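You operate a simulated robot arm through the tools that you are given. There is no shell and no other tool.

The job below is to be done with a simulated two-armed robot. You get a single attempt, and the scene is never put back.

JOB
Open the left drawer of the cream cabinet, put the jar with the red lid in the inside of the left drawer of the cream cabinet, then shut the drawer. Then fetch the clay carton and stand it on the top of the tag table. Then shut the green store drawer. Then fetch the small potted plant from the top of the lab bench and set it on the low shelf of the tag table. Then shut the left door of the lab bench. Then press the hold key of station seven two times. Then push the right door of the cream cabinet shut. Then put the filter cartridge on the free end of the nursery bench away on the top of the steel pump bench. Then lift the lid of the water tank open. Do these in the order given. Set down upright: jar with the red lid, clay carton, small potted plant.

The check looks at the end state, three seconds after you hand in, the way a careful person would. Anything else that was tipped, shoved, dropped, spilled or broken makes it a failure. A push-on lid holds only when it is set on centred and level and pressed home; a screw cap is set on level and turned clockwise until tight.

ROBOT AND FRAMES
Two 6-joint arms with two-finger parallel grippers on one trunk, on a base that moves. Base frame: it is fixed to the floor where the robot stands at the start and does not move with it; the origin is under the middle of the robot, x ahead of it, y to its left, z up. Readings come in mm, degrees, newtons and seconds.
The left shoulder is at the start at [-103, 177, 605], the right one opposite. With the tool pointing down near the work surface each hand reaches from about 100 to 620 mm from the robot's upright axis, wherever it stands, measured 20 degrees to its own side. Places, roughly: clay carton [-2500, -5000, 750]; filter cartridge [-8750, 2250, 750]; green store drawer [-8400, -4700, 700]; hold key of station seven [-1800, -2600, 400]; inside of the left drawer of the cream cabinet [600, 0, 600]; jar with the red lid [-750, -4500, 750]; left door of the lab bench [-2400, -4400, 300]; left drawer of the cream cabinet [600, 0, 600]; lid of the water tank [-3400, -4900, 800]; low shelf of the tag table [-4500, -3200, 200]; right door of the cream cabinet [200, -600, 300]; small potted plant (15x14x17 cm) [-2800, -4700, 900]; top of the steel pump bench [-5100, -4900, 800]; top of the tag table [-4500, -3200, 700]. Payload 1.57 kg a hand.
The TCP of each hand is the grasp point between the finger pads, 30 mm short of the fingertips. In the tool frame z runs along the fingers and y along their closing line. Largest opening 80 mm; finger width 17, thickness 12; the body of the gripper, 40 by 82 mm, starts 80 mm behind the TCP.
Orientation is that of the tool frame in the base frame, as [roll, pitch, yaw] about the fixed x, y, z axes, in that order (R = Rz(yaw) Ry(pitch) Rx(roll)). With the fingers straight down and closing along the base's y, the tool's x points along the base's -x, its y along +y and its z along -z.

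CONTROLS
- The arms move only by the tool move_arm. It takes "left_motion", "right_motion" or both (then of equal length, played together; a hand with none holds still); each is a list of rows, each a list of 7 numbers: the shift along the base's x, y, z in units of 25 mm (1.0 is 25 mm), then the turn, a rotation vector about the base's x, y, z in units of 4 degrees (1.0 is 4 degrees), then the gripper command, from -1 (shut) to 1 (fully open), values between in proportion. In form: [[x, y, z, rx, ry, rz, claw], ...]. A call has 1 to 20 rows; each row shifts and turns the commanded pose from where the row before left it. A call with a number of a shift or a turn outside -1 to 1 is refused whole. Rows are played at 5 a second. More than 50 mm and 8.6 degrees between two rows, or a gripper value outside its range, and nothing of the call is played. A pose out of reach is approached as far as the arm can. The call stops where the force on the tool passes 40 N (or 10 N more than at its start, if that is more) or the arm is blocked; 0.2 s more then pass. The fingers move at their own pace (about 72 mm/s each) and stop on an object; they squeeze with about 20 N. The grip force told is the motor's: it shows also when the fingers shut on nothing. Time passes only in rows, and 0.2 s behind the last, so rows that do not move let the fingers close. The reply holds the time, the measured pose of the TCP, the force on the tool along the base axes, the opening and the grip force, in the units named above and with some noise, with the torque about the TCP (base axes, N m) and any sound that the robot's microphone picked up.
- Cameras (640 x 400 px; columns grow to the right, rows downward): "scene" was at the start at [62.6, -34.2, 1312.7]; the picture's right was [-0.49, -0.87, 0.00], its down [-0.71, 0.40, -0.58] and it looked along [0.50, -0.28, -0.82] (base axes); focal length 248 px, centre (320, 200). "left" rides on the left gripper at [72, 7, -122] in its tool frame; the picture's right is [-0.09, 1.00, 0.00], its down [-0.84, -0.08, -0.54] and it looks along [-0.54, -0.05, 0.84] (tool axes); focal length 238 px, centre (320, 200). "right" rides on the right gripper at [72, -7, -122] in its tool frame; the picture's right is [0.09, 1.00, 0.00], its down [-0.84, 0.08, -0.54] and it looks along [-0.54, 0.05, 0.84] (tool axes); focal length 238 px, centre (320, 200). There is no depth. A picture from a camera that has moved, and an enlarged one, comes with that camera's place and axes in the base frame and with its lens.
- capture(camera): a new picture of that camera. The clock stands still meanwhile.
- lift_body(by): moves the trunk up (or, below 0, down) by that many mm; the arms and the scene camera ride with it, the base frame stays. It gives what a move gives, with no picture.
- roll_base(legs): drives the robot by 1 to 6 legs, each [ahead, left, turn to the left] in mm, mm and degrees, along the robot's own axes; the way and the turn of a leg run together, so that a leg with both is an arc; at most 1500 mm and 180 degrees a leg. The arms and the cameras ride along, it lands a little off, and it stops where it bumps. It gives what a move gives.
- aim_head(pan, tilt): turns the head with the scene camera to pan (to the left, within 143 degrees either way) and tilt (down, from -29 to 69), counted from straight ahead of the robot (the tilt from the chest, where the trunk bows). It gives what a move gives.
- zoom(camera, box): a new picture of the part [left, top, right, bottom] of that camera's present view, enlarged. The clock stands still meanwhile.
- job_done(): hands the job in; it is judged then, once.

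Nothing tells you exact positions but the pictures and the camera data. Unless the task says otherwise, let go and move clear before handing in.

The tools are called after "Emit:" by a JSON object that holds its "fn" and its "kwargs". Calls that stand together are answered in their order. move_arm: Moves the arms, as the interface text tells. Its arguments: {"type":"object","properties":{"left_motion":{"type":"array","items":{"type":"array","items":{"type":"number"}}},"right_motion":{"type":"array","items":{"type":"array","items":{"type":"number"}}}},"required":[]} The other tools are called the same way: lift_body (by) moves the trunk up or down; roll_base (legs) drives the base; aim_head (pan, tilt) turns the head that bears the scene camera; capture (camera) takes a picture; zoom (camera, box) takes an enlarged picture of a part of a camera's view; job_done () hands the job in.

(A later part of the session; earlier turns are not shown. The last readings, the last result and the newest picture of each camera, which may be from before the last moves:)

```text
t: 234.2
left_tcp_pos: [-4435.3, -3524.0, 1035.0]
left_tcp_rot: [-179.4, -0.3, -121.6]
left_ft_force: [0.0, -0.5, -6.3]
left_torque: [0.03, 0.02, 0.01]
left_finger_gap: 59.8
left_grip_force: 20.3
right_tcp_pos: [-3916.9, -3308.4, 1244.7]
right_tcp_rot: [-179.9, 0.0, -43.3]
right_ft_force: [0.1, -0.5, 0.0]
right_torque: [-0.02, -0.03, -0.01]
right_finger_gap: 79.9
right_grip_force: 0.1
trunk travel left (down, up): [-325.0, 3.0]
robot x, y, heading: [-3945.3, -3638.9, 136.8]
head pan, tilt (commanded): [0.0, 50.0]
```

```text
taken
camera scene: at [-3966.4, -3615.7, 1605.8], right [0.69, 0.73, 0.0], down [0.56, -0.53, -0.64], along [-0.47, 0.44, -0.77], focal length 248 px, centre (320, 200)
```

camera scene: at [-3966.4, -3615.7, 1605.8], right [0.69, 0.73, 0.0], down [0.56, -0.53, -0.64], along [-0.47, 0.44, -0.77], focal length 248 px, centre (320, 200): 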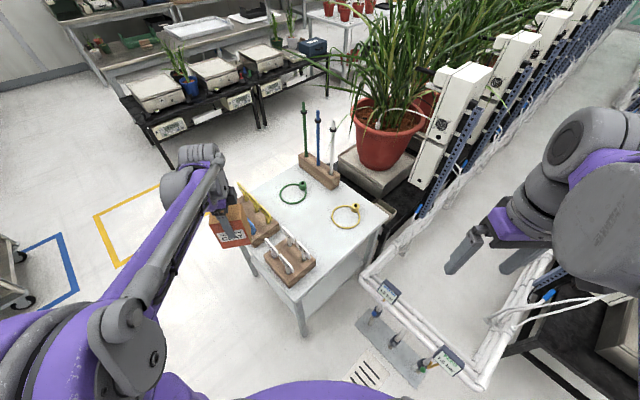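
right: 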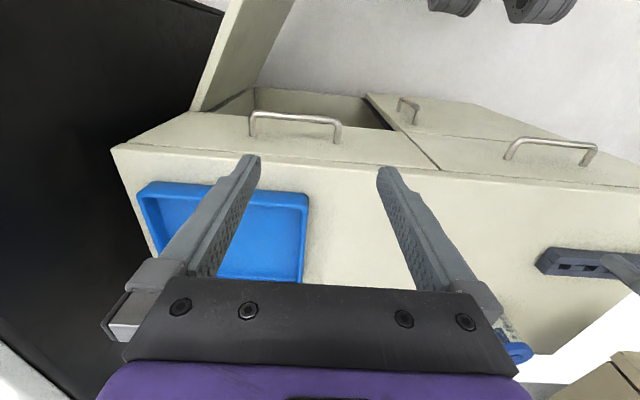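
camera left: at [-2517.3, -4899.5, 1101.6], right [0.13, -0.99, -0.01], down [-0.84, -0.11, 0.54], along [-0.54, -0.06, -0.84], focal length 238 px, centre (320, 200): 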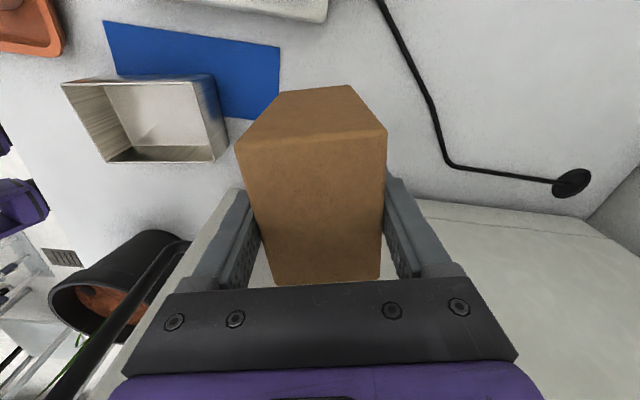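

The spot near [-4340, -3235] is free. I'll carry the carton over there and lower it most of the way.

Emit:
{"fn": "move_arm", "kwargs": {"left_motion": [[0.292, 0.889, 0, 0, 0, 0, -1], [0.292, 0.889, 0, 0, 0, 0, -1], [0.292, 0.889, 0, 0, 0, 0, -1], [0.292, 0.889, 0, 0, 0, 0, -1], [0.292, 0.889, 0, 0, 0, 0, -1], [0.292, 0.889, 0, 0, 0, 0, -1], [0.292, 0.889, 0, 0, 0, 0, -1], [0.292, 0.889, 0, 0, 0, 0, -1], [0.292, 0.889, 0, 0, 0, 0, -1], [0.292, 0.889, 0, 0, 0, 0, -1], [0.292, 0.889, 0, 0, 0, 0, -1], [0.292, 0.889, 0, 0, 0, 0, -1], [0.292, 0.889, 0, 0, 0, 0, -1], [0, 0, -0.8, 0, 0, 0, -1], [0, 0, -0.9, 0, 0, 0, -1], [0, 0, -0.9, 0, 0, 0, -1], [0, 0, -0.9, 0, 0, 0, -1], [0, 0, 0, 0, 0, 0, -1]]}}

Emit:
{"fn": "capture", "kwargs": {"camera": "scene"}}

Emit:
{"fn": "capture", "kwargs": {"camera": "left"}}

```text
t: 238.0
left_tcp_pos: [-4340.6, -3235.5, 945.5]
left_tcp_rot: [-179.4, -0.4, -121.6]
left_ft_force: [-0.3, 0.4, -5.5]
left_torque: [0.04, 0.01, 0.01]
left_finger_gap: 60.0
left_grip_force: 20.2
right_tcp_pos: [-3917.4, -3311.4, 1244.3]
right_tcp_rot: [-180.0, 0.0, -43.3]
right_ft_force: [0.5, 0.0, 0.2]
right_torque: [0.03, 0.02, -0.01]
right_finger_gap: 79.9
right_grip_force: 0.0
trunk travel left (down, up): [-325.0, 3.0]
robot x, y, heading: [-3942.8, -3640.2, 136.6]
head pan, tilt (commanded): [0.0, 50.0]
```

```text
taken
camera scene: at [-3966.2, -3615.5, 1605.8], right [0.69, 0.73, 0.0], down [0.56, -0.53, -0.64], along [-0.47, 0.44, -0.77], focal length 248 px, centre (320, 200)
```

scene: 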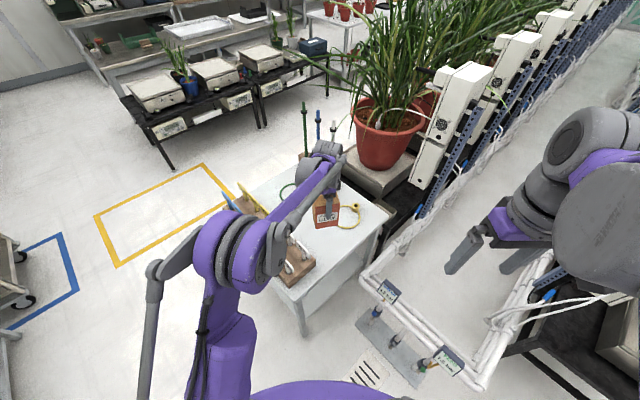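

```text
taken
camera left: at [-4384.4, -3293.9, 1068.7], right [-0.8, 0.6, -0.01], down [0.5, 0.68, 0.54], along [0.33, 0.42, -0.84], focal length 238 px, centre (320, 200)
```

left: 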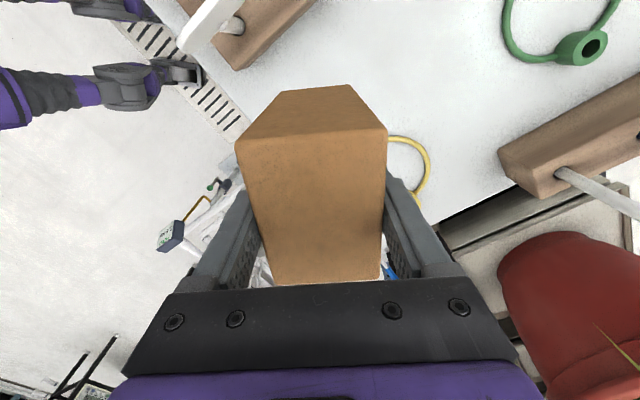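

The carton is clear of the roll and tag blocks. I'll lower further, then feel for the table.

Emit:
{"fn": "move_arm", "kwargs": {"left_motion": [[0, 0, -0.8, 0, 0, 0, -1], [0, 0, -0.8, 0, 0, 0, -1], [0, 0, -0.8, 0, 0, 0, -1], [0, 0, -0.8, 0, 0, 0, -1], [0, 0, -0.5, 0, 0, 0, -1], [0, 0, -0.4, 0, 0, 0, -1], [0, 0, -0.3, 0, 0, 0, -1], [0, 0, 0, 0, 0, 0, -1]]}}

Emit:
{"fn": "zoom", "kwargs": {"camera": "scene", "box": [240, 150, 400, 250]}}

```text
t: 239.8
left_tcp_pos: [-4339.9, -3236.5, 837.0]
left_tcp_rot: [-179.3, -0.4, -121.6]
left_ft_force: [-0.6, 0.8, -5.7]
left_torque: [0.0, -0.04, 0.03]
left_finger_gap: 59.7
left_grip_force: 20.3
right_tcp_pos: [-3917.6, -3309.8, 1244.7]
right_tcp_rot: [179.9, 0.0, -43.3]
right_ft_force: [-0.1, 0.3, 0.4]
right_torque: [0.02, -0.01, 0.01]
right_finger_gap: 79.9
right_grip_force: 0.1
trunk travel left (down, up): [-325.0, 3.0]
robot x, y, heading: [-3945.0, -3640.2, 136.6]
head pan, tilt (commanded): [0.0, 50.0]
```

```text
4.00 times, centred on (320, 200) of scene
camera zoom: at [-3966.3, -3615.5, 1605.8], right [0.69, 0.73, 0.0], down [0.56, -0.53, -0.64], along [-0.47, 0.44, -0.77], focal length 993 px, centre (320, 200)
```

zoom: 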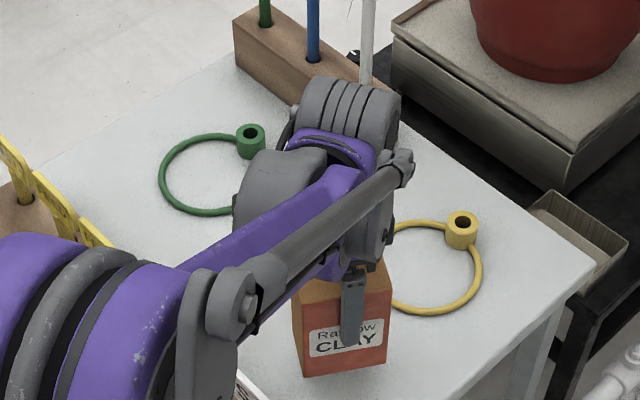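

Emit:
{"fn": "move_arm", "kwargs": {"left_motion": [[0, 0, -0.4, 0, 0, 0, -1], [0, 0, -0.3, 0, 0, 0, -1], [0, 0, -0.2, 0, 0, 0, -1], [0, 0, -0.15, 0, 0, 0, -1], [0, 0, -0.1, 0, 0, 0, -1], [0, 0, -0.1, 0, 0, 0, -1]]}}

```text
t: 241.2
left_tcp_pos: [-4341.1, -3235.8, 803.4]
left_tcp_rot: [-179.3, -0.3, -121.7]
left_ft_force: [0.3, -0.6, -5.4]
left_torque: [0.01, 0.02, 0.03]
left_finger_gap: 59.8
left_grip_force: 20.4
right_tcp_pos: [-3917.4, -3310.2, 1243.7]
right_tcp_rot: [-180.0, 0.1, -43.2]
right_ft_force: [0.1, 0.5, 0.5]
right_torque: [0.0, 0.02, -0.02]
right_finger_gap: 80.1
right_grip_force: 0.0
trunk travel left (down, up): [-325.0, 3.0]
robot x, y, heading: [-3941.8, -3642.3, 136.9]
head pan, tilt (commanded): [0.0, 50.0]
```

Emit:
{"fn": "move_arm", "kwargs": {"left_motion": [[0, 0, -0.1, 0, 0, 0, -1], [0, 0, -0.1, 0, 0, 0, -1], [0, 0, -0.08, 0, 0, 0, -1], [0, 0, -0.08, 0, 0, 0, -1]]}}

Emit:
{"fn": "capture", "kwargs": {"camera": "left"}}

```text
t: 242.2
left_tcp_pos: [-4340.2, -3234.7, 796.8]
left_tcp_rot: [-179.4, -0.3, -121.6]
left_ft_force: [-1.7, -1.2, -4.9]
left_torque: [0.02, 0.0, 0.01]
left_finger_gap: 59.9
left_grip_force: 19.9
right_tcp_pos: [-3917.3, -3310.7, 1243.8]
right_tcp_rot: [180.0, 0.0, -43.3]
right_ft_force: [0.6, 0.9, -0.5]
right_torque: [-0.03, 0.0, -0.03]
right_finger_gap: 80.4
right_grip_force: 0.0
trunk travel left (down, up): [-325.0, 3.0]
robot x, y, heading: [-3942.0, -3640.2, 136.8]
head pan, tilt (commanded): [0.0, 50.0]
```

```text
taken
camera left: at [-4385.2, -3293.0, 918.8], right [-0.8, 0.6, -0.01], down [0.5, 0.68, 0.54], along [0.33, 0.42, -0.84], focal length 238 px, centre (320, 200)
```

left: 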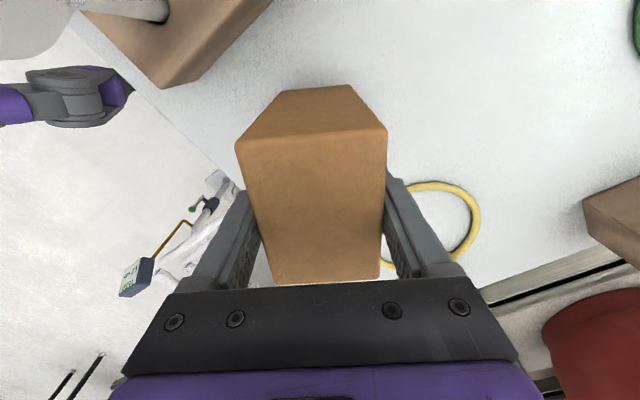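

Emit:
{"fn": "move_arm", "kwargs": {"left_motion": [[0, 0, -0.08, 0, 0, 0, -1], [0, 0, -0.08, 0, 0, 0, -1], [0, 0, -0.08, 0, 0, 0, -1], [0, 0, -0.08, 0, 0, 0, -1]]}}

```text
t: 243.3
left_tcp_pos: [-4340.6, -3235.4, 792.3]
left_tcp_rot: [-179.6, -0.3, -121.6]
left_ft_force: [0.0, -0.5, 28.6]
left_torque: [0.62, 0.73, 0.07]
left_finger_gap: 59.9
left_grip_force: 19.9
right_tcp_pos: [-3915.0, -3311.6, 1244.1]
right_tcp_rot: [-179.9, 0.2, -43.3]
right_ft_force: [-1.0, 0.8, -0.2]
right_torque: [0.0, 0.01, 0.0]
right_finger_gap: 80.0
right_grip_force: 0.0
trunk travel left (down, up): [-325.0, 3.0]
robot x, y, heading: [-3943.9, -3642.4, 136.6]
head pan, tilt (commanded): [0.0, 50.0]
stopped in row 4 (left hand): the force on the tool passed its limit at 41 N (the readings are from after the stop); the commanded pose is now the measured one
```

The carton has touched down. I'll ease the pressure, open and rise.

Emit:
{"fn": "move_arm", "kwargs": {"left_motion": [[0, 0, 0.05, 0, 0, 0, -1], [0, 0, 0, 0, 0, 0, 0.5], [0, 0, 0, 0, 0, 0, 1], [0, 0, 0, 0, 0, 0, 1], [0, 0, 0.4, 0, 0, 0, 1], [0, 0, 0.8, 0, 0, 0, 1], [0, 0, 0.8, 0, 0, 0, 1], [0, 0, 0.8, 0, 0, 0, 1], [0, 0, 0.8, 0, 0, 0, 1], [0, 0, 0.8, 0, 0, 0, 1], [0, 0, 0.8, 0, 0, 0, 1], [0, 0, 0.8, 0, 0, 0, 1], [0, 0, 0.8, 0, 0, 0, 1]]}}

Emit:
{"fn": "capture", "kwargs": {"camera": "left"}}

Emit:
{"fn": "capture", "kwargs": {"camera": "scene"}}

```text
t: 246.1
left_tcp_pos: [-4340.8, -3235.3, 960.9]
left_tcp_rot: [-179.6, -0.3, -121.5]
left_ft_force: [0.7, -0.2, 1.1]
left_torque: [0.0, 0.01, 0.0]
left_finger_gap: 79.6
left_grip_force: 0.1
right_tcp_pos: [-3917.3, -3309.8, 1243.5]
right_tcp_rot: [-180.0, 0.1, -43.3]
right_ft_force: [0.5, 0.1, 0.6]
right_torque: [-0.01, 0.0, 0.02]
right_finger_gap: 80.3
right_grip_force: 0.1
trunk travel left (down, up): [-325.0, 3.0]
robot x, y, heading: [-3945.0, -3642.4, 136.8]
head pan, tilt (commanded): [0.0, 50.0]
```

```text
taken
camera left: at [-4385.2, -3292.9, 1085.1], right [-0.8, 0.6, -0.01], down [0.5, 0.68, 0.54], along [0.33, 0.43, -0.84], focal length 238 px, centre (320, 200)
```

left: 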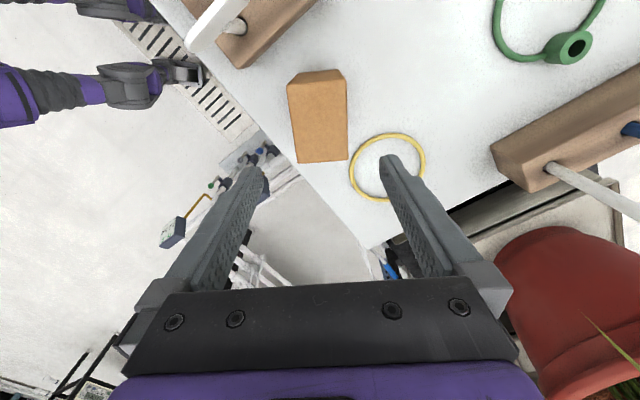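

```text
taken
camera scene: at [-3965.8, -3615.9, 1605.8], right [0.69, 0.73, 0.0], down [0.56, -0.53, -0.64], along [-0.47, 0.44, -0.77], focal length 248 px, centre (320, 200)
```

scene: 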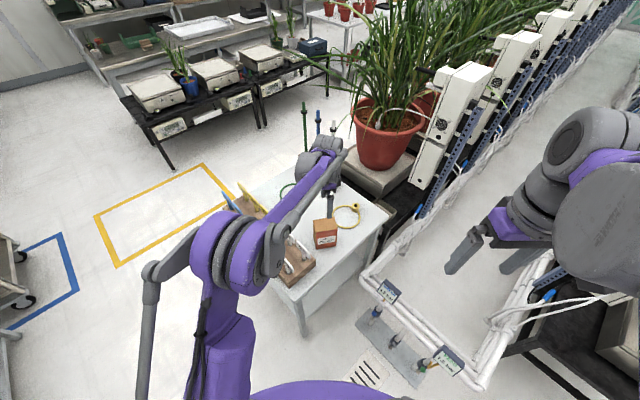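

The carton stands upright on the tag table. I'll raise and retract the left hand, turning it back to its normal attitude.

Emit:
{"fn": "move_arm", "kwargs": {"left_motion": [[0, 0, 0.9, 0, 0, 0, 1], [0, 0, 0.9, 0, 0, 0, 1], [0, 0, 0.9, 0, 0, 0, 1]]}}

Emit:
{"fn": "move_arm", "kwargs": {"left_motion": [[-0.062, -0.553, 0, 0, 0, 0.979, 1], [-0.062, -0.553, 0, 0, 0, 0.979, 1], [-0.062, -0.553, 0, 0, 0, 0.979, 1], [-0.062, -0.553, 0, 0, 0, 0.979, 1], [-0.062, -0.553, 0, 0, 0, 0.979, 1], [-0.062, -0.553, 0, 0, 0, 0.979, 1], [-0.062, -0.553, 0, 0, 0, 0.979, 1], [-0.062, -0.553, 0, 0, 0, 0.979, 1], [-0.062, -0.553, 0, 0, 0, 0.979, 1], [-0.062, -0.553, 0, 0, 0, 0.979, 1], [-0.062, -0.553, 0, 0, 0, 0.979, 1], [-0.062, -0.553, 0, 0, 0, 0.979, 1], [-0.062, -0.553, 0, 0, 0, 0.979, 1], [-0.062, -0.553, 0, 0, 0, 0.979, 1], [-0.062, -0.553, 0, 0, 0, 0.979, 1], [-0.062, -0.553, 0, 0, 0, 0.979, 1], [-0.062, -0.553, 0, 0, 0, 0.979, 1], [-0.062, -0.553, 0, 0, 0, 0.979, 1], [-0.062, -0.553, 0, 0, 0, 0.979, 1], [-0.062, -0.553, 0, 0, 0, 0.979, 1]]}}

Emit:
{"fn": "aim_head", "kwargs": {"pan": 40, "tilt": 20}}

Emit:
{"fn": "capture", "kwargs": {"camera": "scene"}}

Emit:
{"fn": "aim_head", "kwargs": {"pan": 0, "tilt": 45}}

Emit:
{"fn": "capture", "kwargs": {"camera": "scene"}}

```text
t: 246.9
left_tcp_pos: [-4339.9, -3233.9, 1029.1]
left_tcp_rot: [-179.5, -0.3, -121.5]
left_ft_force: [-0.1, -0.1, -0.5]
left_torque: [0.01, 0.0, -0.04]
left_finger_gap: 80.3
left_grip_force: 0.0
right_tcp_pos: [-3917.5, -3311.4, 1242.8]
right_tcp_rot: [-180.0, 0.1, -43.2]
right_ft_force: [0.1, 0.3, 0.6]
right_torque: [-0.01, -0.02, -0.03]
right_finger_gap: 79.8
right_grip_force: 0.0
trunk travel left (down, up): [-325.0, 3.0]
robot x, y, heading: [-3939.1, -3643.6, 136.7]
head pan, tilt (commanded): [0.0, 50.0]
```

```text
t: 251.1
left_tcp_pos: [-4373.4, -3512.0, 1029.6]
left_tcp_rot: [-179.5, -0.2, -43.1]
left_ft_force: [-0.4, 1.0, -0.3]
left_torque: [-0.01, 0.01, 0.01]
left_finger_gap: 80.0
left_grip_force: 0.1
right_tcp_pos: [-3917.5, -3310.6, 1243.8]
right_tcp_rot: [-180.0, 0.1, -43.3]
right_ft_force: [0.4, -0.2, 0.5]
right_torque: [0.01, 0.0, 0.01]
right_finger_gap: 80.2
right_grip_force: 0.0
trunk travel left (down, up): [-325.0, 3.0]
robot x, y, heading: [-3936.9, -3641.3, 136.8]
head pan, tilt (commanded): [0.0, 50.0]
```

```text
t: 252.2
left_tcp_pos: [-4374.1, -3512.4, 1030.9]
left_tcp_rot: [-179.5, -0.3, -43.2]
left_ft_force: [0.1, -0.7, -0.2]
left_torque: [0.0, 0.0, -0.01]
left_finger_gap: 80.1
left_grip_force: 0.0
right_tcp_pos: [-3916.8, -3309.5, 1244.1]
right_tcp_rot: [180.0, 0.0, -43.4]
right_ft_force: [-0.3, 0.2, -0.4]
right_torque: [0.0, 0.02, -0.03]
right_finger_gap: 80.3
right_grip_force: 0.0
trunk travel left (down, up): [-325.0, 3.0]
robot x, y, heading: [-3943.4, -3640.9, 136.8]
head pan, tilt (commanded): [40.0, 20.0]
```

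```text
taken
camera scene: at [-4002.9, -3663.2, 1651.3], right [0.06, 1.0, 0.0], down [0.34, -0.02, -0.94], along [-0.94, 0.06, -0.34], focal length 248 px, centre (320, 200)
```

scene: 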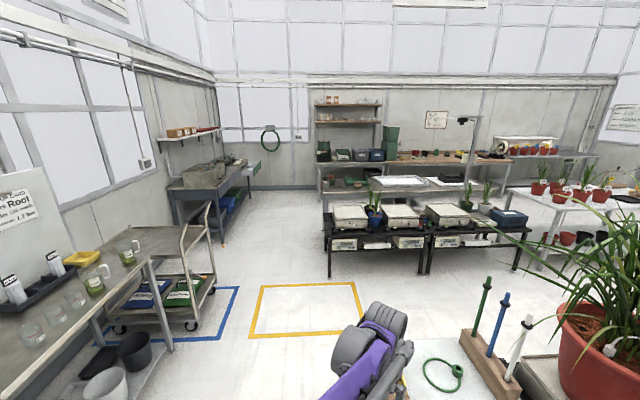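

```text
t: 253.3
left_tcp_pos: [-4374.4, -3510.4, 1030.4]
left_tcp_rot: [-179.5, -0.3, -43.2]
left_ft_force: [0.5, -0.2, 0.5]
left_torque: [-0.01, 0.02, 0.04]
left_finger_gap: 80.1
left_grip_force: 0.0
right_tcp_pos: [-3917.5, -3310.0, 1244.2]
right_tcp_rot: [-180.0, 0.0, -43.3]
right_ft_force: [-0.3, -0.7, -0.8]
right_torque: [0.02, -0.01, 0.01]
right_finger_gap: 80.1
right_grip_force: 0.0
trunk travel left (down, up): [-325.0, 3.0]
robot x, y, heading: [-3943.3, -3638.2, 136.4]
head pan, tilt (commanded): [0.0, 45.0]
```

```text
taken
camera scene: at [-3969.1, -3612.9, 1612.8], right [0.69, 0.73, 0.0], down [0.51, -0.48, -0.71], along [-0.51, 0.49, -0.71], focal length 248 px, centre (320, 200)
```

scene: 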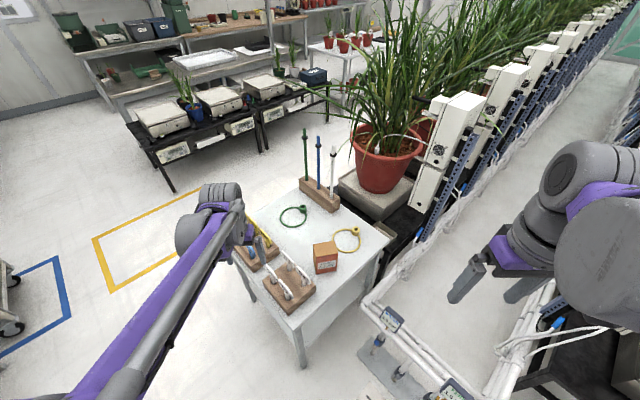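

The carton is fine. Next is the green store drawer in the far corner; I'll zoom in that direction.

Emit:
{"fn": "aim_head", "kwargs": {"pan": 50, "tilt": 15}}

Emit:
{"fn": "zoom", "kwargs": {"camera": "scene", "box": [200, 100, 440, 250]}}

Emit:
{"fn": "capture", "kwargs": {"camera": "scene"}}

```text
t: 254.4
left_tcp_pos: [-4374.3, -3511.3, 1030.2]
left_tcp_rot: [-179.6, -0.4, -43.3]
left_ft_force: [0.2, -0.4, -0.1]
left_torque: [0.0, 0.03, 0.02]
left_finger_gap: 79.8
left_grip_force: 0.0
right_tcp_pos: [-3916.2, -3309.6, 1244.4]
right_tcp_rot: [180.0, 0.0, -43.4]
right_ft_force: [-0.1, -0.4, 0.0]
right_torque: [-0.01, 0.0, -0.01]
right_finger_gap: 80.0
right_grip_force: 0.0
trunk travel left (down, up): [-325.0, 3.0]
robot x, y, heading: [-3943.4, -3640.0, 136.5]
head pan, tilt (commanded): [50.0, 15.0]
```

```text
2.67 times, centred on (320, 175) of scene
camera zoom: at [-4002.8, -3679.4, 1659.5], right [-0.12, 0.99, 0.0], down [0.26, 0.03, -0.97], along [-0.96, -0.11, -0.26], focal length 662 px, centre (320, 267)
```

zoom: 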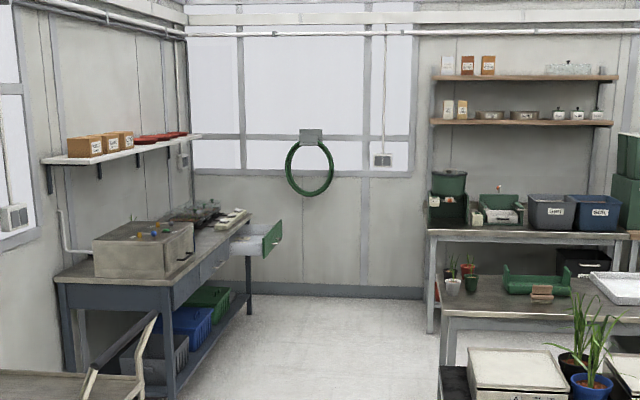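

```text
taken
camera scene: at [-4002.8, -3679.4, 1659.5], right [-0.12, 0.99, 0.0], down [0.26, 0.03, -0.97], along [-0.96, -0.11, -0.26], focal length 248 px, centre (320, 200)
```

scene: 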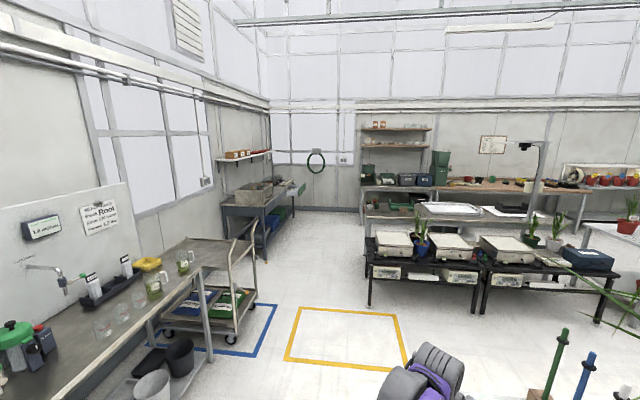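

The open green-fronted drawer sticks out of the blue-grey bench in the far corner, near [-8150, -4480]. I'll turn west and drive down the middle of the walkway in stages.

Emit:
{"fn": "roll_base", "kwargs": {"legs": [[0, 0, 43], [0, 270, 0], [1400, 0, 0]]}}

Emit:
{"fn": "aim_head", "kwargs": {"pan": 0, "tilt": 20}}

Emit:
{"fn": "capture", "kwargs": {"camera": "scene"}}

```text
t: 265.8
left_tcp_pos: [-5734.6, -4045.1, 1029.6]
left_tcp_rot: [-179.5, -0.4, -2.8]
left_ft_force: [-0.1, -0.4, -0.2]
left_torque: [0.04, 0.03, 0.0]
left_finger_gap: 79.9
left_grip_force: 0.0
right_tcp_pos: [-5518.1, -3596.1, 1243.0]
right_tcp_rot: [180.0, 0.0, -2.9]
right_ft_force: [0.2, 0.1, -0.5]
right_torque: [0.02, -0.01, 0.0]
right_finger_gap: 80.1
right_grip_force: 0.0
trunk travel left (down, up): [-325.0, 3.0]
robot x, y, heading: [-5325.8, -3863.8, 177.2]
head pan, tilt (commanded): [50.0, 15.0]
```

```text
t: 267.0
left_tcp_pos: [-5735.7, -4045.0, 1029.2]
left_tcp_rot: [-179.5, -0.4, -2.8]
left_ft_force: [-0.4, 0.4, 0.2]
left_torque: [-0.01, 0.01, -0.02]
left_finger_gap: 80.0
left_grip_force: 0.0
right_tcp_pos: [-5517.8, -3596.3, 1244.4]
right_tcp_rot: [-180.0, 0.0, -2.9]
right_ft_force: [-0.5, -0.5, -0.8]
right_torque: [-0.02, 0.0, 0.03]
right_finger_gap: 79.9
right_grip_force: 0.0
trunk travel left (down, up): [-325.0, 3.0]
robot x, y, heading: [-5325.7, -3861.9, 177.0]
head pan, tilt (commanded): [0.0, 20.0]
```

```text
taken
camera scene: at [-5371.9, -3860.1, 1651.4], right [0.05, 1.0, 0.0], down [0.34, -0.02, -0.94], along [-0.94, 0.05, -0.34], focal length 248 px, centre (320, 200)
```

scene: 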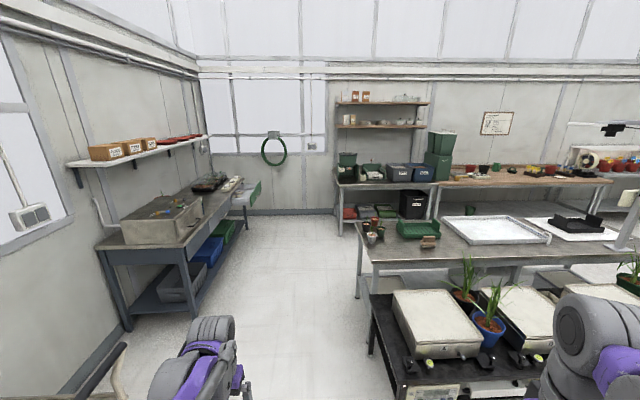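

The corridor is clear. I'll continue west to stand in front of the green drawer.

Emit:
{"fn": "roll_base", "kwargs": {"legs": [[1400, 130, 2], [1300, 60, 0]]}}

Emit:
{"fn": "aim_head", "kwargs": {"pan": 60, "tilt": 35}}

Emit:
{"fn": "capture", "kwargs": {"camera": "scene"}}

```text
t: 280.0
left_tcp_pos: [-8392.7, -4219.9, 1030.3]
left_tcp_rot: [-179.5, -0.3, 1.3]
left_ft_force: [0.1, 0.4, 0.6]
left_torque: [0.0, -0.02, -0.04]
left_finger_gap: 80.0
left_grip_force: 0.1
right_tcp_pos: [-8208.3, -3757.8, 1243.5]
right_tcp_rot: [-180.0, 0.0, 1.3]
right_ft_force: [-0.2, -0.2, -0.1]
right_torque: [0.03, 0.02, -0.01]
right_finger_gap: 80.2
right_grip_force: 0.0
trunk travel left (down, up): [-325.0, 3.0]
robot x, y, heading: [-7993.4, -4009.9, -178.6]
head pan, tilt (commanded): [0.0, 20.0]
```

```text
t: 281.3
left_tcp_pos: [-8392.6, -4219.8, 1030.7]
left_tcp_rot: [-179.5, -0.3, 1.4]
left_ft_force: [-0.1, 0.0, 0.5]
left_torque: [-0.02, 0.01, 0.01]
left_finger_gap: 80.0
left_grip_force: 0.1
right_tcp_pos: [-8208.7, -3757.6, 1243.3]
right_tcp_rot: [-179.9, -0.1, 1.2]
right_ft_force: [-0.5, 0.5, 0.7]
right_torque: [-0.02, 0.03, 0.0]
right_finger_gap: 80.1
right_grip_force: 0.0
trunk travel left (down, up): [-325.0, 3.0]
robot x, y, heading: [-7993.4, -4014.6, -178.9]
head pan, tilt (commanded): [60.0, 35.0]
```

```text
taken
camera scene: at [-7992.6, -4085.3, 1627.6], right [-0.88, 0.48, 0.0], down [0.28, 0.5, -0.82], along [-0.4, -0.72, -0.57], focal length 248 px, centre (320, 200)
```

scene: 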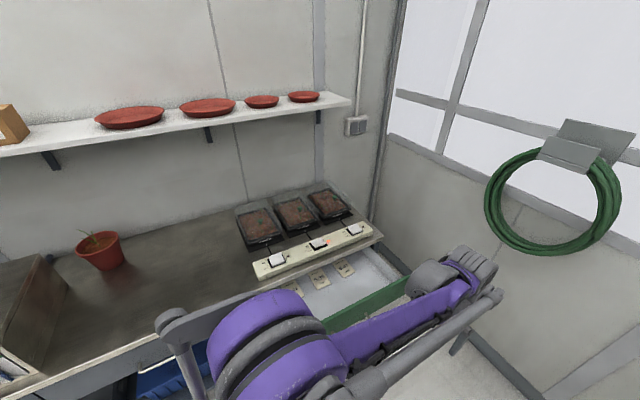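

The drawer front spans x about -8246 to -8634 at y≈-4473, open roughly 195 mm. I'll turn to face it and slide right.

Emit:
{"fn": "roll_base", "kwargs": {"legs": [[0, 0, 89], [0, -280, 0]]}}

Emit:
{"fn": "lift_body", "kwargs": {"by": -200}}

Emit:
{"fn": "aim_head", "kwargs": {"pan": -15, "tilt": 45}}

Emit:
{"fn": "capture", "kwargs": {"camera": "scene"}}

```text
t: 288.2
left_tcp_pos: [-8071.4, -4412.5, 1029.6]
left_tcp_rot: [-179.5, -0.2, 90.4]
left_ft_force: [-0.4, -0.1, 1.1]
left_torque: [0.0, 0.01, -0.01]
left_finger_gap: 79.9
left_grip_force: 0.1
right_tcp_pos: [-8532.4, -4220.3, 1244.0]
right_tcp_rot: [180.0, 0.1, 90.3]
right_ft_force: [0.0, -0.8, 0.1]
right_torque: [0.01, 0.0, 0.01]
right_finger_gap: 80.0
right_grip_force: 0.1
trunk travel left (down, up): [-325.0, 3.0]
robot x, y, heading: [-8275.7, -4012.2, -89.6]
head pan, tilt (commanded): [60.0, 35.0]
```

```text
t: 290.3
left_tcp_pos: [-8071.2, -4412.8, 829.8]
left_tcp_rot: [-179.4, -0.3, 90.4]
left_ft_force: [-0.5, -0.5, 0.1]
left_torque: [0.02, 0.02, 0.0]
left_finger_gap: 80.2
left_grip_force: 0.1
right_tcp_pos: [-8533.9, -4221.2, 1042.7]
right_tcp_rot: [180.0, 0.1, 90.2]
right_ft_force: [0.1, 0.0, -0.2]
right_torque: [-0.03, 0.01, -0.02]
right_finger_gap: 79.9
right_grip_force: 0.1
trunk travel left (down, up): [-125.0, 203.0]
robot x, y, heading: [-8273.1, -4008.1, -89.7]
head pan, tilt (commanded): [60.0, 35.0]
```

```text
t: 291.8
left_tcp_pos: [-8072.1, -4412.9, 830.3]
left_tcp_rot: [-179.6, -0.4, 90.4]
left_ft_force: [0.2, -0.1, 0.1]
left_torque: [0.01, -0.02, -0.01]
left_finger_gap: 79.9
left_grip_force: 0.2
right_tcp_pos: [-8532.6, -4220.6, 1043.8]
right_tcp_rot: [-179.9, 0.1, 90.3]
right_ft_force: [-0.2, 0.8, -0.7]
right_torque: [-0.02, 0.01, 0.0]
right_finger_gap: 79.9
right_grip_force: 0.0
trunk travel left (down, up): [-125.0, 203.0]
robot x, y, heading: [-8274.9, -4011.0, -89.5]
head pan, tilt (commanded): [-15.0, 45.0]
```

```text
taken
camera scene: at [-8295.1, -4061.6, 1408.8], right [-0.97, 0.25, 0.0], down [0.18, 0.68, -0.71], along [-0.18, -0.68, -0.71], focal length 248 px, centre (320, 200)
```

scene: 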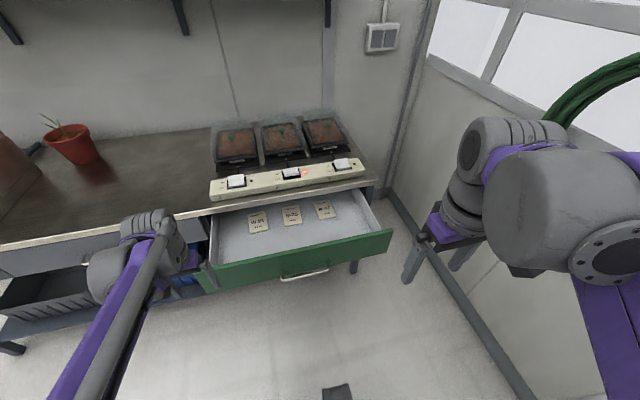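

I see the green drawer with its handle near [-8347, -4438]. I'll zoom to pin down the handle height, then use the closed right hand to push it.

Emit:
{"fn": "zoom", "kwargs": {"camera": "scene", "box": [200, 190, 420, 310]}}

Emit:
{"fn": "move_arm", "kwargs": {"right_motion": [[0.8, 0, 0, 0, 0, 0, -1], [0.8, 0, 0, 0, 0, 0, -1], [0.8, -0.4, 0, 0, 0, 0, -1], [0.8, -0.4, 0, 0, 0, 0, -1], [0.8, -0.6, -0.5, 0, 0, 0, -1], [0.8, -0.6, -0.5, 0, 0, 0, -1], [0.8, -0.6, -0.6, 0, 0, 0, -1], [0.8, -0.6, -0.6, 0, 0, 0, -1], [0.5, -0.5, -0.6, 0, 0, 0, -1], [0.5, -0.5, -0.6, 0, 0, 0, -1], [0, -0.5, -0.6, 0, 0, 0, -1], [0, -0.5, -0.6, 0, 0, 0, -1]]}}

Emit:
{"fn": "capture", "kwargs": {"camera": "right"}}

Emit:
{"fn": "capture", "kwargs": {"camera": "scene"}}

```text
2.91 times, centred on (310, 250) of scene
camera zoom: at [-8295.1, -4061.6, 1408.8], right [-0.97, 0.25, 0.0], down [0.18, 0.68, -0.71], along [-0.18, -0.68, -0.71], focal length 722 px, centre (349, 54)
```

zoom: 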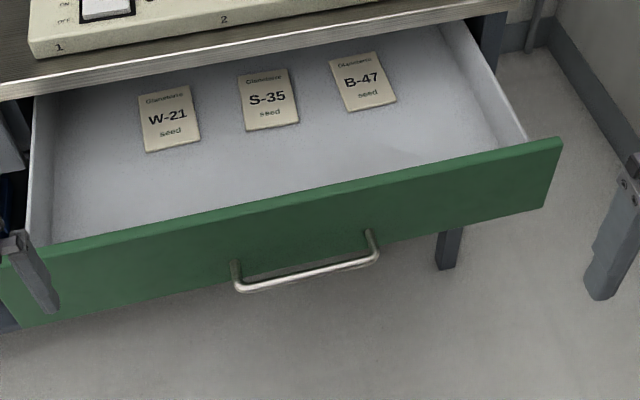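

```text
t: 294.4
left_tcp_pos: [-8071.6, -4413.8, 830.0]
left_tcp_rot: [-179.5, -0.3, 90.4]
left_ft_force: [-0.8, 0.6, 0.4]
left_torque: [-0.03, 0.0, 0.02]
left_finger_gap: 80.2
left_grip_force: 0.0
right_tcp_pos: [-8348.1, -4352.2, 927.0]
right_tcp_rot: [180.0, -0.1, 90.3]
right_ft_force: [0.1, 0.2, -0.1]
right_torque: [0.01, -0.01, -0.01]
right_finger_gap: 0.3
right_grip_force: 20.3
trunk travel left (down, up): [-125.0, 203.0]
robot x, y, heading: [-8274.6, -4010.1, -89.6]
head pan, tilt (commanded): [-15.0, 45.0]
```

```text
taken
camera right: at [-8353.8, -4279.7, 1049.4], right [1.0, 0.1, 0.0], down [0.08, -0.84, 0.54], along [0.05, -0.54, -0.84], focal length 238 px, centre (320, 200)
```

right: 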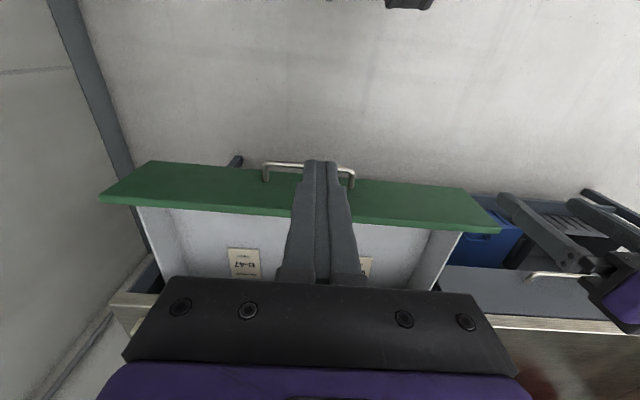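

```text
taken
camera scene: at [-8295.1, -4062.0, 1408.7], right [-0.97, 0.25, 0.0], down [0.18, 0.68, -0.71], along [-0.18, -0.68, -0.71], focal length 248 px, centre (320, 200)
```

scene: 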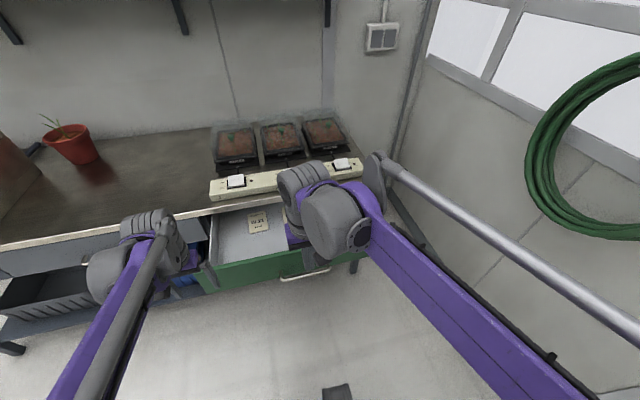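

The handle bar sits near y -4437, z about 697. I'll lower the closed right hand in front of it, then push gently along -y.

Emit:
{"fn": "move_arm", "kwargs": {"right_motion": [[0, 0, -0.888, 0, 0, 0, -1], [0, 0, -0.888, 0, 0, 0, -1], [0, 0, -0.888, 0, 0, 0, -1], [0, 0, -0.888, 0, 0, 0, -1], [0, 0, -0.888, 0, 0, 0, -1], [0, 0, -0.888, 0, 0, 0, -1], [0, 0, -0.888, 0, 0, 0, -1], [0, 0, -0.888, 0, 0, 0, -1], [0, 0, -0.888, 0, 0, 0, -1], [0, 0, -0.888, 0, 0, 0, -1], [0, 0, 0, 0, 0, 0, -1]]}}

Emit:
{"fn": "capture", "kwargs": {"camera": "right"}}

Emit:
{"fn": "capture", "kwargs": {"camera": "scene"}}

```text
t: 296.8
left_tcp_pos: [-8071.6, -4412.5, 830.4]
left_tcp_rot: [-179.6, -0.3, 90.5]
left_ft_force: [-0.6, -0.2, -0.2]
left_torque: [0.01, 0.04, 0.0]
left_finger_gap: 80.2
left_grip_force: 0.1
right_tcp_pos: [-8348.6, -4351.5, 705.8]
right_tcp_rot: [180.0, 0.1, 90.3]
right_ft_force: [-0.4, -0.5, 0.2]
right_torque: [0.02, 0.05, 0.0]
right_finger_gap: 0.0
right_grip_force: 20.0
trunk travel left (down, up): [-125.0, 203.0]
robot x, y, heading: [-8275.4, -4013.0, -89.5]
head pan, tilt (commanded): [-15.0, 45.0]
```

```text
taken
camera right: at [-8354.2, -4277.8, 828.2], right [1.0, 0.1, 0.0], down [0.08, -0.84, 0.54], along [0.05, -0.54, -0.84], focal length 238 px, centre (320, 200)
```

right: 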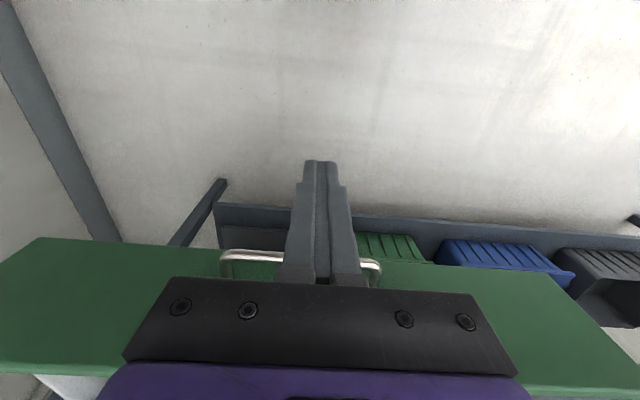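

```text
taken
camera scene: at [-8295.2, -4061.4, 1408.8], right [-0.97, 0.25, 0.0], down [0.18, 0.68, -0.71], along [-0.18, -0.68, -0.71], focal length 248 px, centre (320, 200)
```

scene: 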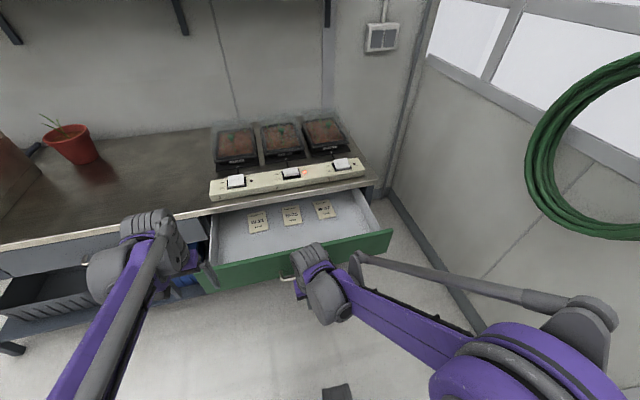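

The handle is lower than I thought, around z 670. I'll drop the hand 25 mm more and then push.

Emit:
{"fn": "move_arm", "kwargs": {"right_motion": [[0, 0, -0.5, 0, 0, 0, -1], [0, 0, -0.5, 0, 0, 0, -1], [0, -0.5, 0, 0, 0, 0, -1], [0, -0.5, 0, 0, 0, 0, -1], [0, -0.5, 0, 0, 0, 0, -1], [0, -0.5, 0, 0, 0, 0, -1], [0, -0.5, 0, 0, 0, 0, -1], [0, -0.5, 0, 0, 0, 0, -1], [0, -0.5, 0, 0, 0, 0, -1], [0, -0.5, 0, 0, 0, 0, -1], [0, -0.5, 0, 0, 0, 0, -1], [0, -0.5, 0, 0, 0, 0, -1]]}}

Emit:
{"fn": "capture", "kwargs": {"camera": "scene"}}

Emit:
{"fn": "capture", "kwargs": {"camera": "right"}}

```text
t: 299.4
left_tcp_pos: [-8072.7, -4413.4, 830.0]
left_tcp_rot: [-179.5, -0.4, 90.4]
left_ft_force: [-0.2, 0.2, 0.1]
left_torque: [0.0, 0.01, -0.04]
left_finger_gap: 79.7
left_grip_force: 0.0
right_tcp_pos: [-8347.7, -4474.7, 681.4]
right_tcp_rot: [180.0, 0.1, 90.4]
right_ft_force: [0.3, -0.1, -0.4]
right_torque: [-0.03, 0.0, 0.02]
right_finger_gap: 0.0
right_grip_force: 20.2
trunk travel left (down, up): [-125.0, 203.0]
robot x, y, heading: [-8276.1, -4012.5, -89.8]
head pan, tilt (commanded): [-15.0, 45.0]
```

```text
taken
camera scene: at [-8295.1, -4062.0, 1408.7], right [-0.97, 0.25, 0.0], down [0.18, 0.68, -0.71], along [-0.18, -0.68, -0.71], focal length 248 px, centre (320, 200)
```

scene: 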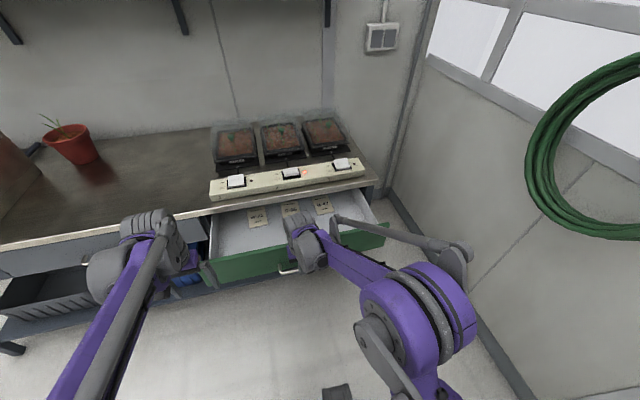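

```text
taken
camera right: at [-8354.1, -4402.8, 803.7], right [1.0, 0.1, 0.0], down [0.08, -0.84, 0.54], along [0.05, -0.54, -0.84], focal length 238 px, centre (320, 200)
```

right: 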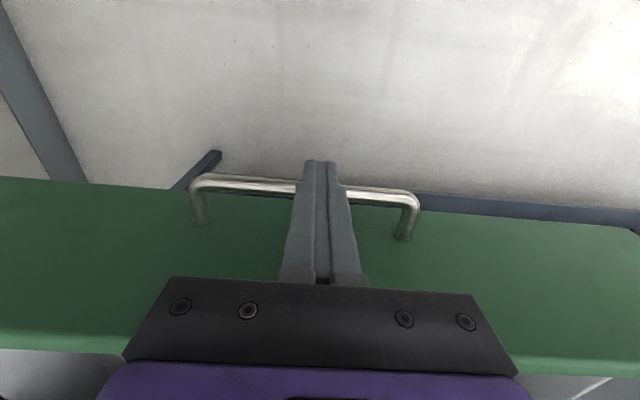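

Emit:
{"fn": "move_arm", "kwargs": {"right_motion": [[0, -0.4, 0, 0, 0, 0, -1], [0, -0.4, 0, 0, 0, 0, -1], [0, -0.4, 0, 0, 0, 0, -1], [0, -0.4, 0, 0, 0, 0, -1], [0, -0.4, 0, 0, 0, 0, -1], [0, -0.4, 0, 0, 0, 0, -1], [0, -0.4, 0, 0, 0, 0, -1], [0, -0.4, 0, 0, 0, 0, -1], [0, -0.4, 0, 0, 0, 0, -1], [0, -0.4, 0, 0, 0, 0, -1], [0, -0.4, 0, 0, 0, 0, -1], [0, -0.4, 0, 0, 0, 0, -1]]}}

Emit:
{"fn": "capture", "kwargs": {"camera": "scene"}}

Emit:
{"fn": "capture", "kwargs": {"camera": "right"}}

```text
t: 302.0
left_tcp_pos: [-8071.8, -4413.0, 828.4]
left_tcp_rot: [-179.6, -0.4, 90.4]
left_ft_force: [-0.4, 0.1, -0.1]
left_torque: [0.03, 0.0, 0.0]
left_finger_gap: 79.7
left_grip_force: 0.1
right_tcp_pos: [-8347.1, -4597.3, 681.2]
right_tcp_rot: [179.9, 0.1, 90.3]
right_ft_force: [0.6, 0.6, -0.1]
right_torque: [0.0, 0.02, -0.01]
right_finger_gap: 0.0
right_grip_force: 19.8
trunk travel left (down, up): [-125.0, 203.0]
robot x, y, heading: [-8275.3, -4007.7, -89.7]
head pan, tilt (commanded): [-15.0, 45.0]
```

```text
taken
camera scene: at [-8295.1, -4061.9, 1408.7], right [-0.97, 0.25, 0.0], down [0.18, 0.68, -0.71], along [-0.18, -0.68, -0.71], focal length 248 px, centre (320, 200)
```

scene: 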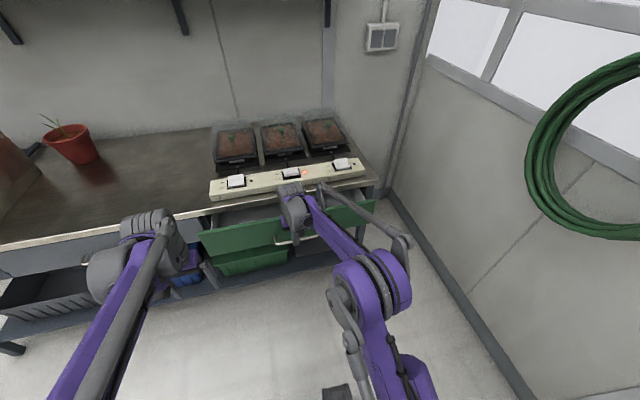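

```text
taken
camera right: at [-8353.9, -4523.4, 803.6], right [1.0, 0.1, 0.0], down [0.08, -0.84, 0.54], along [0.05, -0.54, -0.84], focal length 238 px, centre (320, 200)
```

right: 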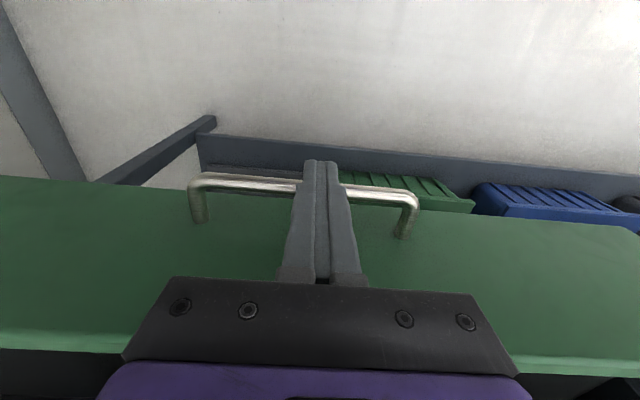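

Emit:
{"fn": "move_arm", "kwargs": {"right_motion": [[0, -0.25, 0, 0, 0, 0, -1], [0, -0.25, 0, 0, 0, 0, -1], [0, -0.2, 0, 0, 0, 0, -1], [0, -0.2, 0, 0, 0, 0, -1], [0, -0.2, 0, 0, 0, 0, -1], [0, -0.2, 0, 0, 0, 0, -1], [0, -0.2, 0, 0, 0, 0, -1]]}}

Emit:
{"fn": "capture", "kwargs": {"camera": "scene"}}

Emit:
{"fn": "capture", "kwargs": {"camera": "right"}}

```text
t: 303.6
left_tcp_pos: [-8071.4, -4413.6, 830.0]
left_tcp_rot: [-179.5, -0.4, 90.3]
left_ft_force: [1.6, -0.1, -0.1]
left_torque: [-0.01, 0.0, -0.02]
left_finger_gap: 79.9
left_grip_force: 0.1
right_tcp_pos: [-8347.2, -4634.0, 683.4]
right_tcp_rot: [-180.0, 0.0, 90.3]
right_ft_force: [-0.4, 0.4, -0.5]
right_torque: [-0.04, -0.01, -0.01]
right_finger_gap: 0.0
right_grip_force: 19.8
trunk travel left (down, up): [-125.0, 203.0]
robot x, y, heading: [-8275.7, -4014.1, -89.8]
head pan, tilt (commanded): [-15.0, 45.0]
```

```text
taken
camera scene: at [-8295.2, -4061.7, 1408.7], right [-0.97, 0.25, 0.0], down [0.18, 0.68, -0.71], along [-0.18, -0.68, -0.71], focal length 248 px, centre (320, 200)
```

scene: 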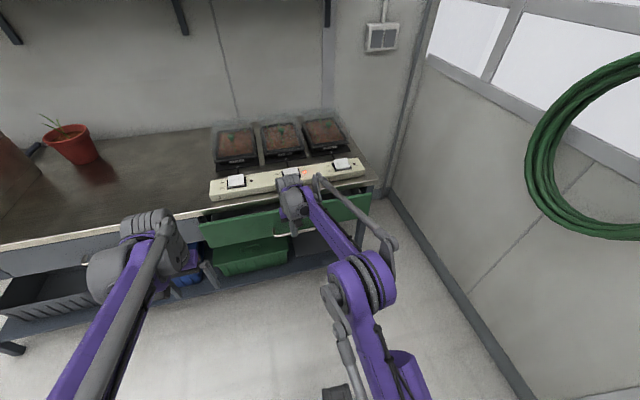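

```text
taken
camera right: at [-8354.1, -4561.4, 804.6], right [1.0, 0.1, 0.0], down [0.08, -0.84, 0.54], along [0.05, -0.54, -0.84], focal length 238 px, centre (320, 200)
```

right: 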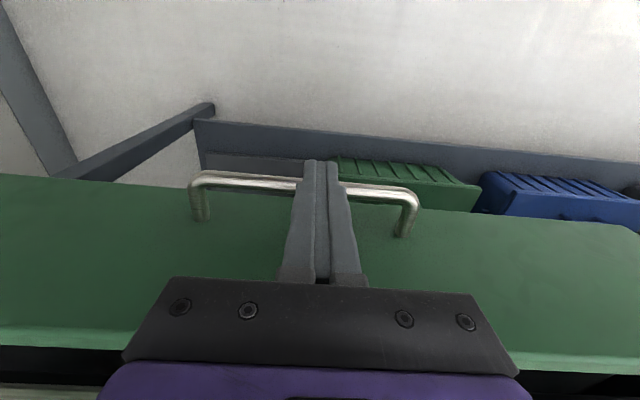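

Not closed yet, and the gripper body would soon meet the bench edge. I'll back off a little, tilt the fingers forward and push the last bit with the tips.

Emit:
{"fn": "move_arm", "kwargs": {"right_motion": [[0, 0.6, 0, 0, 0, 0, -1], [0, 0.6, 0, 0, 0, 0, -1], [0, 0.2, 0, -1, 0, 0, -1], [0, 0, 0, -1, 0, 0, -1], [0, 0, 0, -1, 0, 0, -1], [0, 0, 0, -1, 0, 0, -1], [0, 0, 0, -1, 0, 0, -1], [0, 0, 0, -1, 0, 0, -1], [0, 0, 0, -1, 0, 0, -1], [0, 0, 0, -1, 0, 0, -1], [0, 0, 0, 0, 0, 0, -1]]}}

Emit:
{"fn": "capture", "kwargs": {"camera": "right"}}

Emit:
{"fn": "capture", "kwargs": {"camera": "scene"}}

```text
t: 306.0
left_tcp_pos: [-8071.3, -4411.2, 830.1]
left_tcp_rot: [-179.4, -0.3, 90.4]
left_ft_force: [-0.5, -0.3, -0.8]
left_torque: [-0.01, -0.03, 0.04]
left_finger_gap: 80.1
left_grip_force: 0.1
right_tcp_pos: [-8346.9, -4599.8, 681.4]
right_tcp_rot: [-179.9, 32.1, 90.3]
right_ft_force: [1.0, -0.3, -0.3]
right_torque: [-0.05, -0.03, 0.0]
right_finger_gap: 0.0
right_grip_force: 20.1
trunk travel left (down, up): [-125.0, 203.0]
robot x, y, heading: [-8275.4, -4011.9, -89.8]
head pan, tilt (commanded): [-15.0, 45.0]
```

```text
taken
camera right: at [-8353.6, -4471.9, 747.2], right [1.0, 0.08, -0.05], down [0.08, -0.42, 0.9], along [0.05, -0.9, -0.43], focal length 238 px, centre (320, 200)
```

right: 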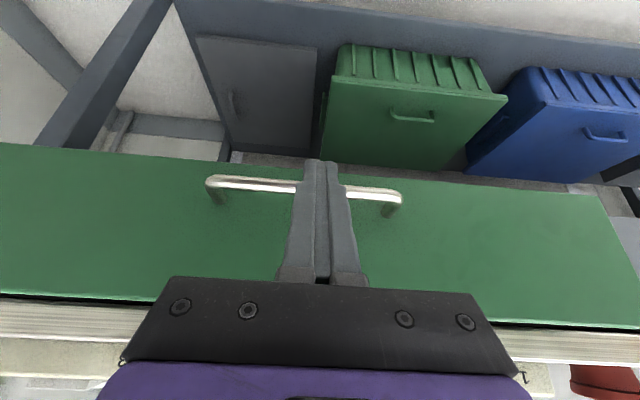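

```text
taken
camera scene: at [-8295.1, -4061.7, 1408.7], right [-0.97, 0.25, 0.0], down [0.18, 0.68, -0.71], along [-0.18, -0.68, -0.71], focal length 248 px, centre (320, 200)
```

scene: 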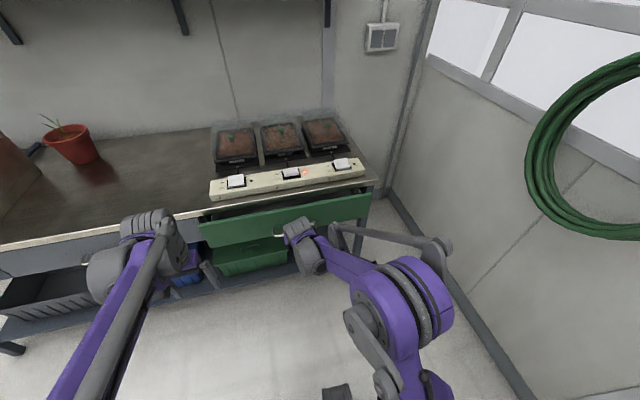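

Emit:
{"fn": "move_arm", "kwargs": {"right_motion": [[0, -0.3, 0, 0, 0, 0, -1], [0, -0.3, 0, 0, 0, 0, -1], [0, -0.3, 0, 0, 0, 0, -1], [0, -0.2, 0, 0, 0, 0, -1], [0, -0.2, 0, 0, 0, 0, -1], [0, -0.2, 0, 0, 0, 0, -1], [0, -0.2, 0, 0, 0, 0, -1], [0, -0.2, 0, 0, 0, 0, -1]]}}

Emit:
{"fn": "capture", "kwargs": {"camera": "right"}}

Emit:
{"fn": "capture", "kwargs": {"camera": "scene"}}

```text
t: 307.8
left_tcp_pos: [-8072.5, -4413.1, 829.9]
left_tcp_rot: [-179.5, -0.3, 90.3]
left_ft_force: [-0.2, -0.7, -0.4]
left_torque: [0.01, 0.02, 0.0]
left_finger_gap: 80.0
left_grip_force: 0.0
right_tcp_pos: [-8348.5, -4645.4, 680.2]
right_tcp_rot: [-179.7, 32.0, 90.3]
right_ft_force: [0.0, 0.0, -0.9]
right_torque: [-0.02, -0.02, 0.01]
right_finger_gap: 0.0
right_grip_force: 19.7
trunk travel left (down, up): [-125.0, 203.0]
robot x, y, heading: [-8276.5, -4014.7, -89.9]
head pan, tilt (commanded): [-15.0, 45.0]
```

```text
taken
camera right: at [-8354.0, -4518.4, 747.0], right [1.0, 0.08, -0.05], down [0.08, -0.42, 0.9], along [0.05, -0.9, -0.43], focal length 238 px, centre (320, 200)
```

right: 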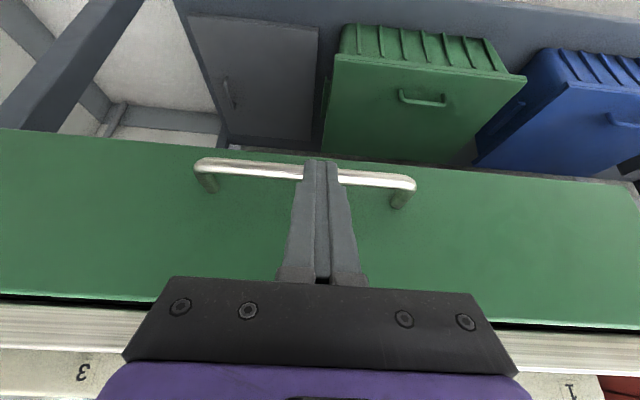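

```text
taken
camera scene: at [-8295.1, -4061.8, 1408.7], right [-0.97, 0.25, 0.0], down [0.18, 0.68, -0.71], along [-0.18, -0.68, -0.71], focal length 248 px, centre (320, 200)
```

scene: 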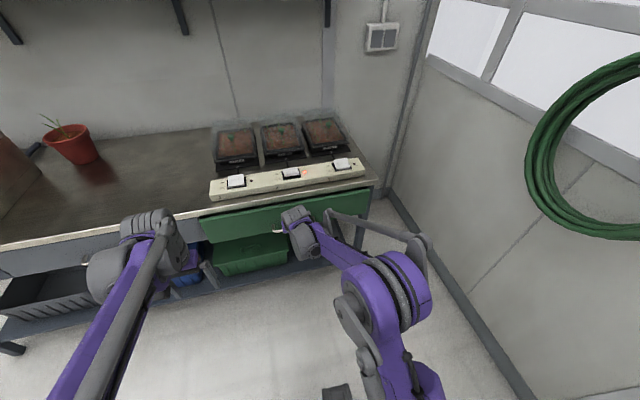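

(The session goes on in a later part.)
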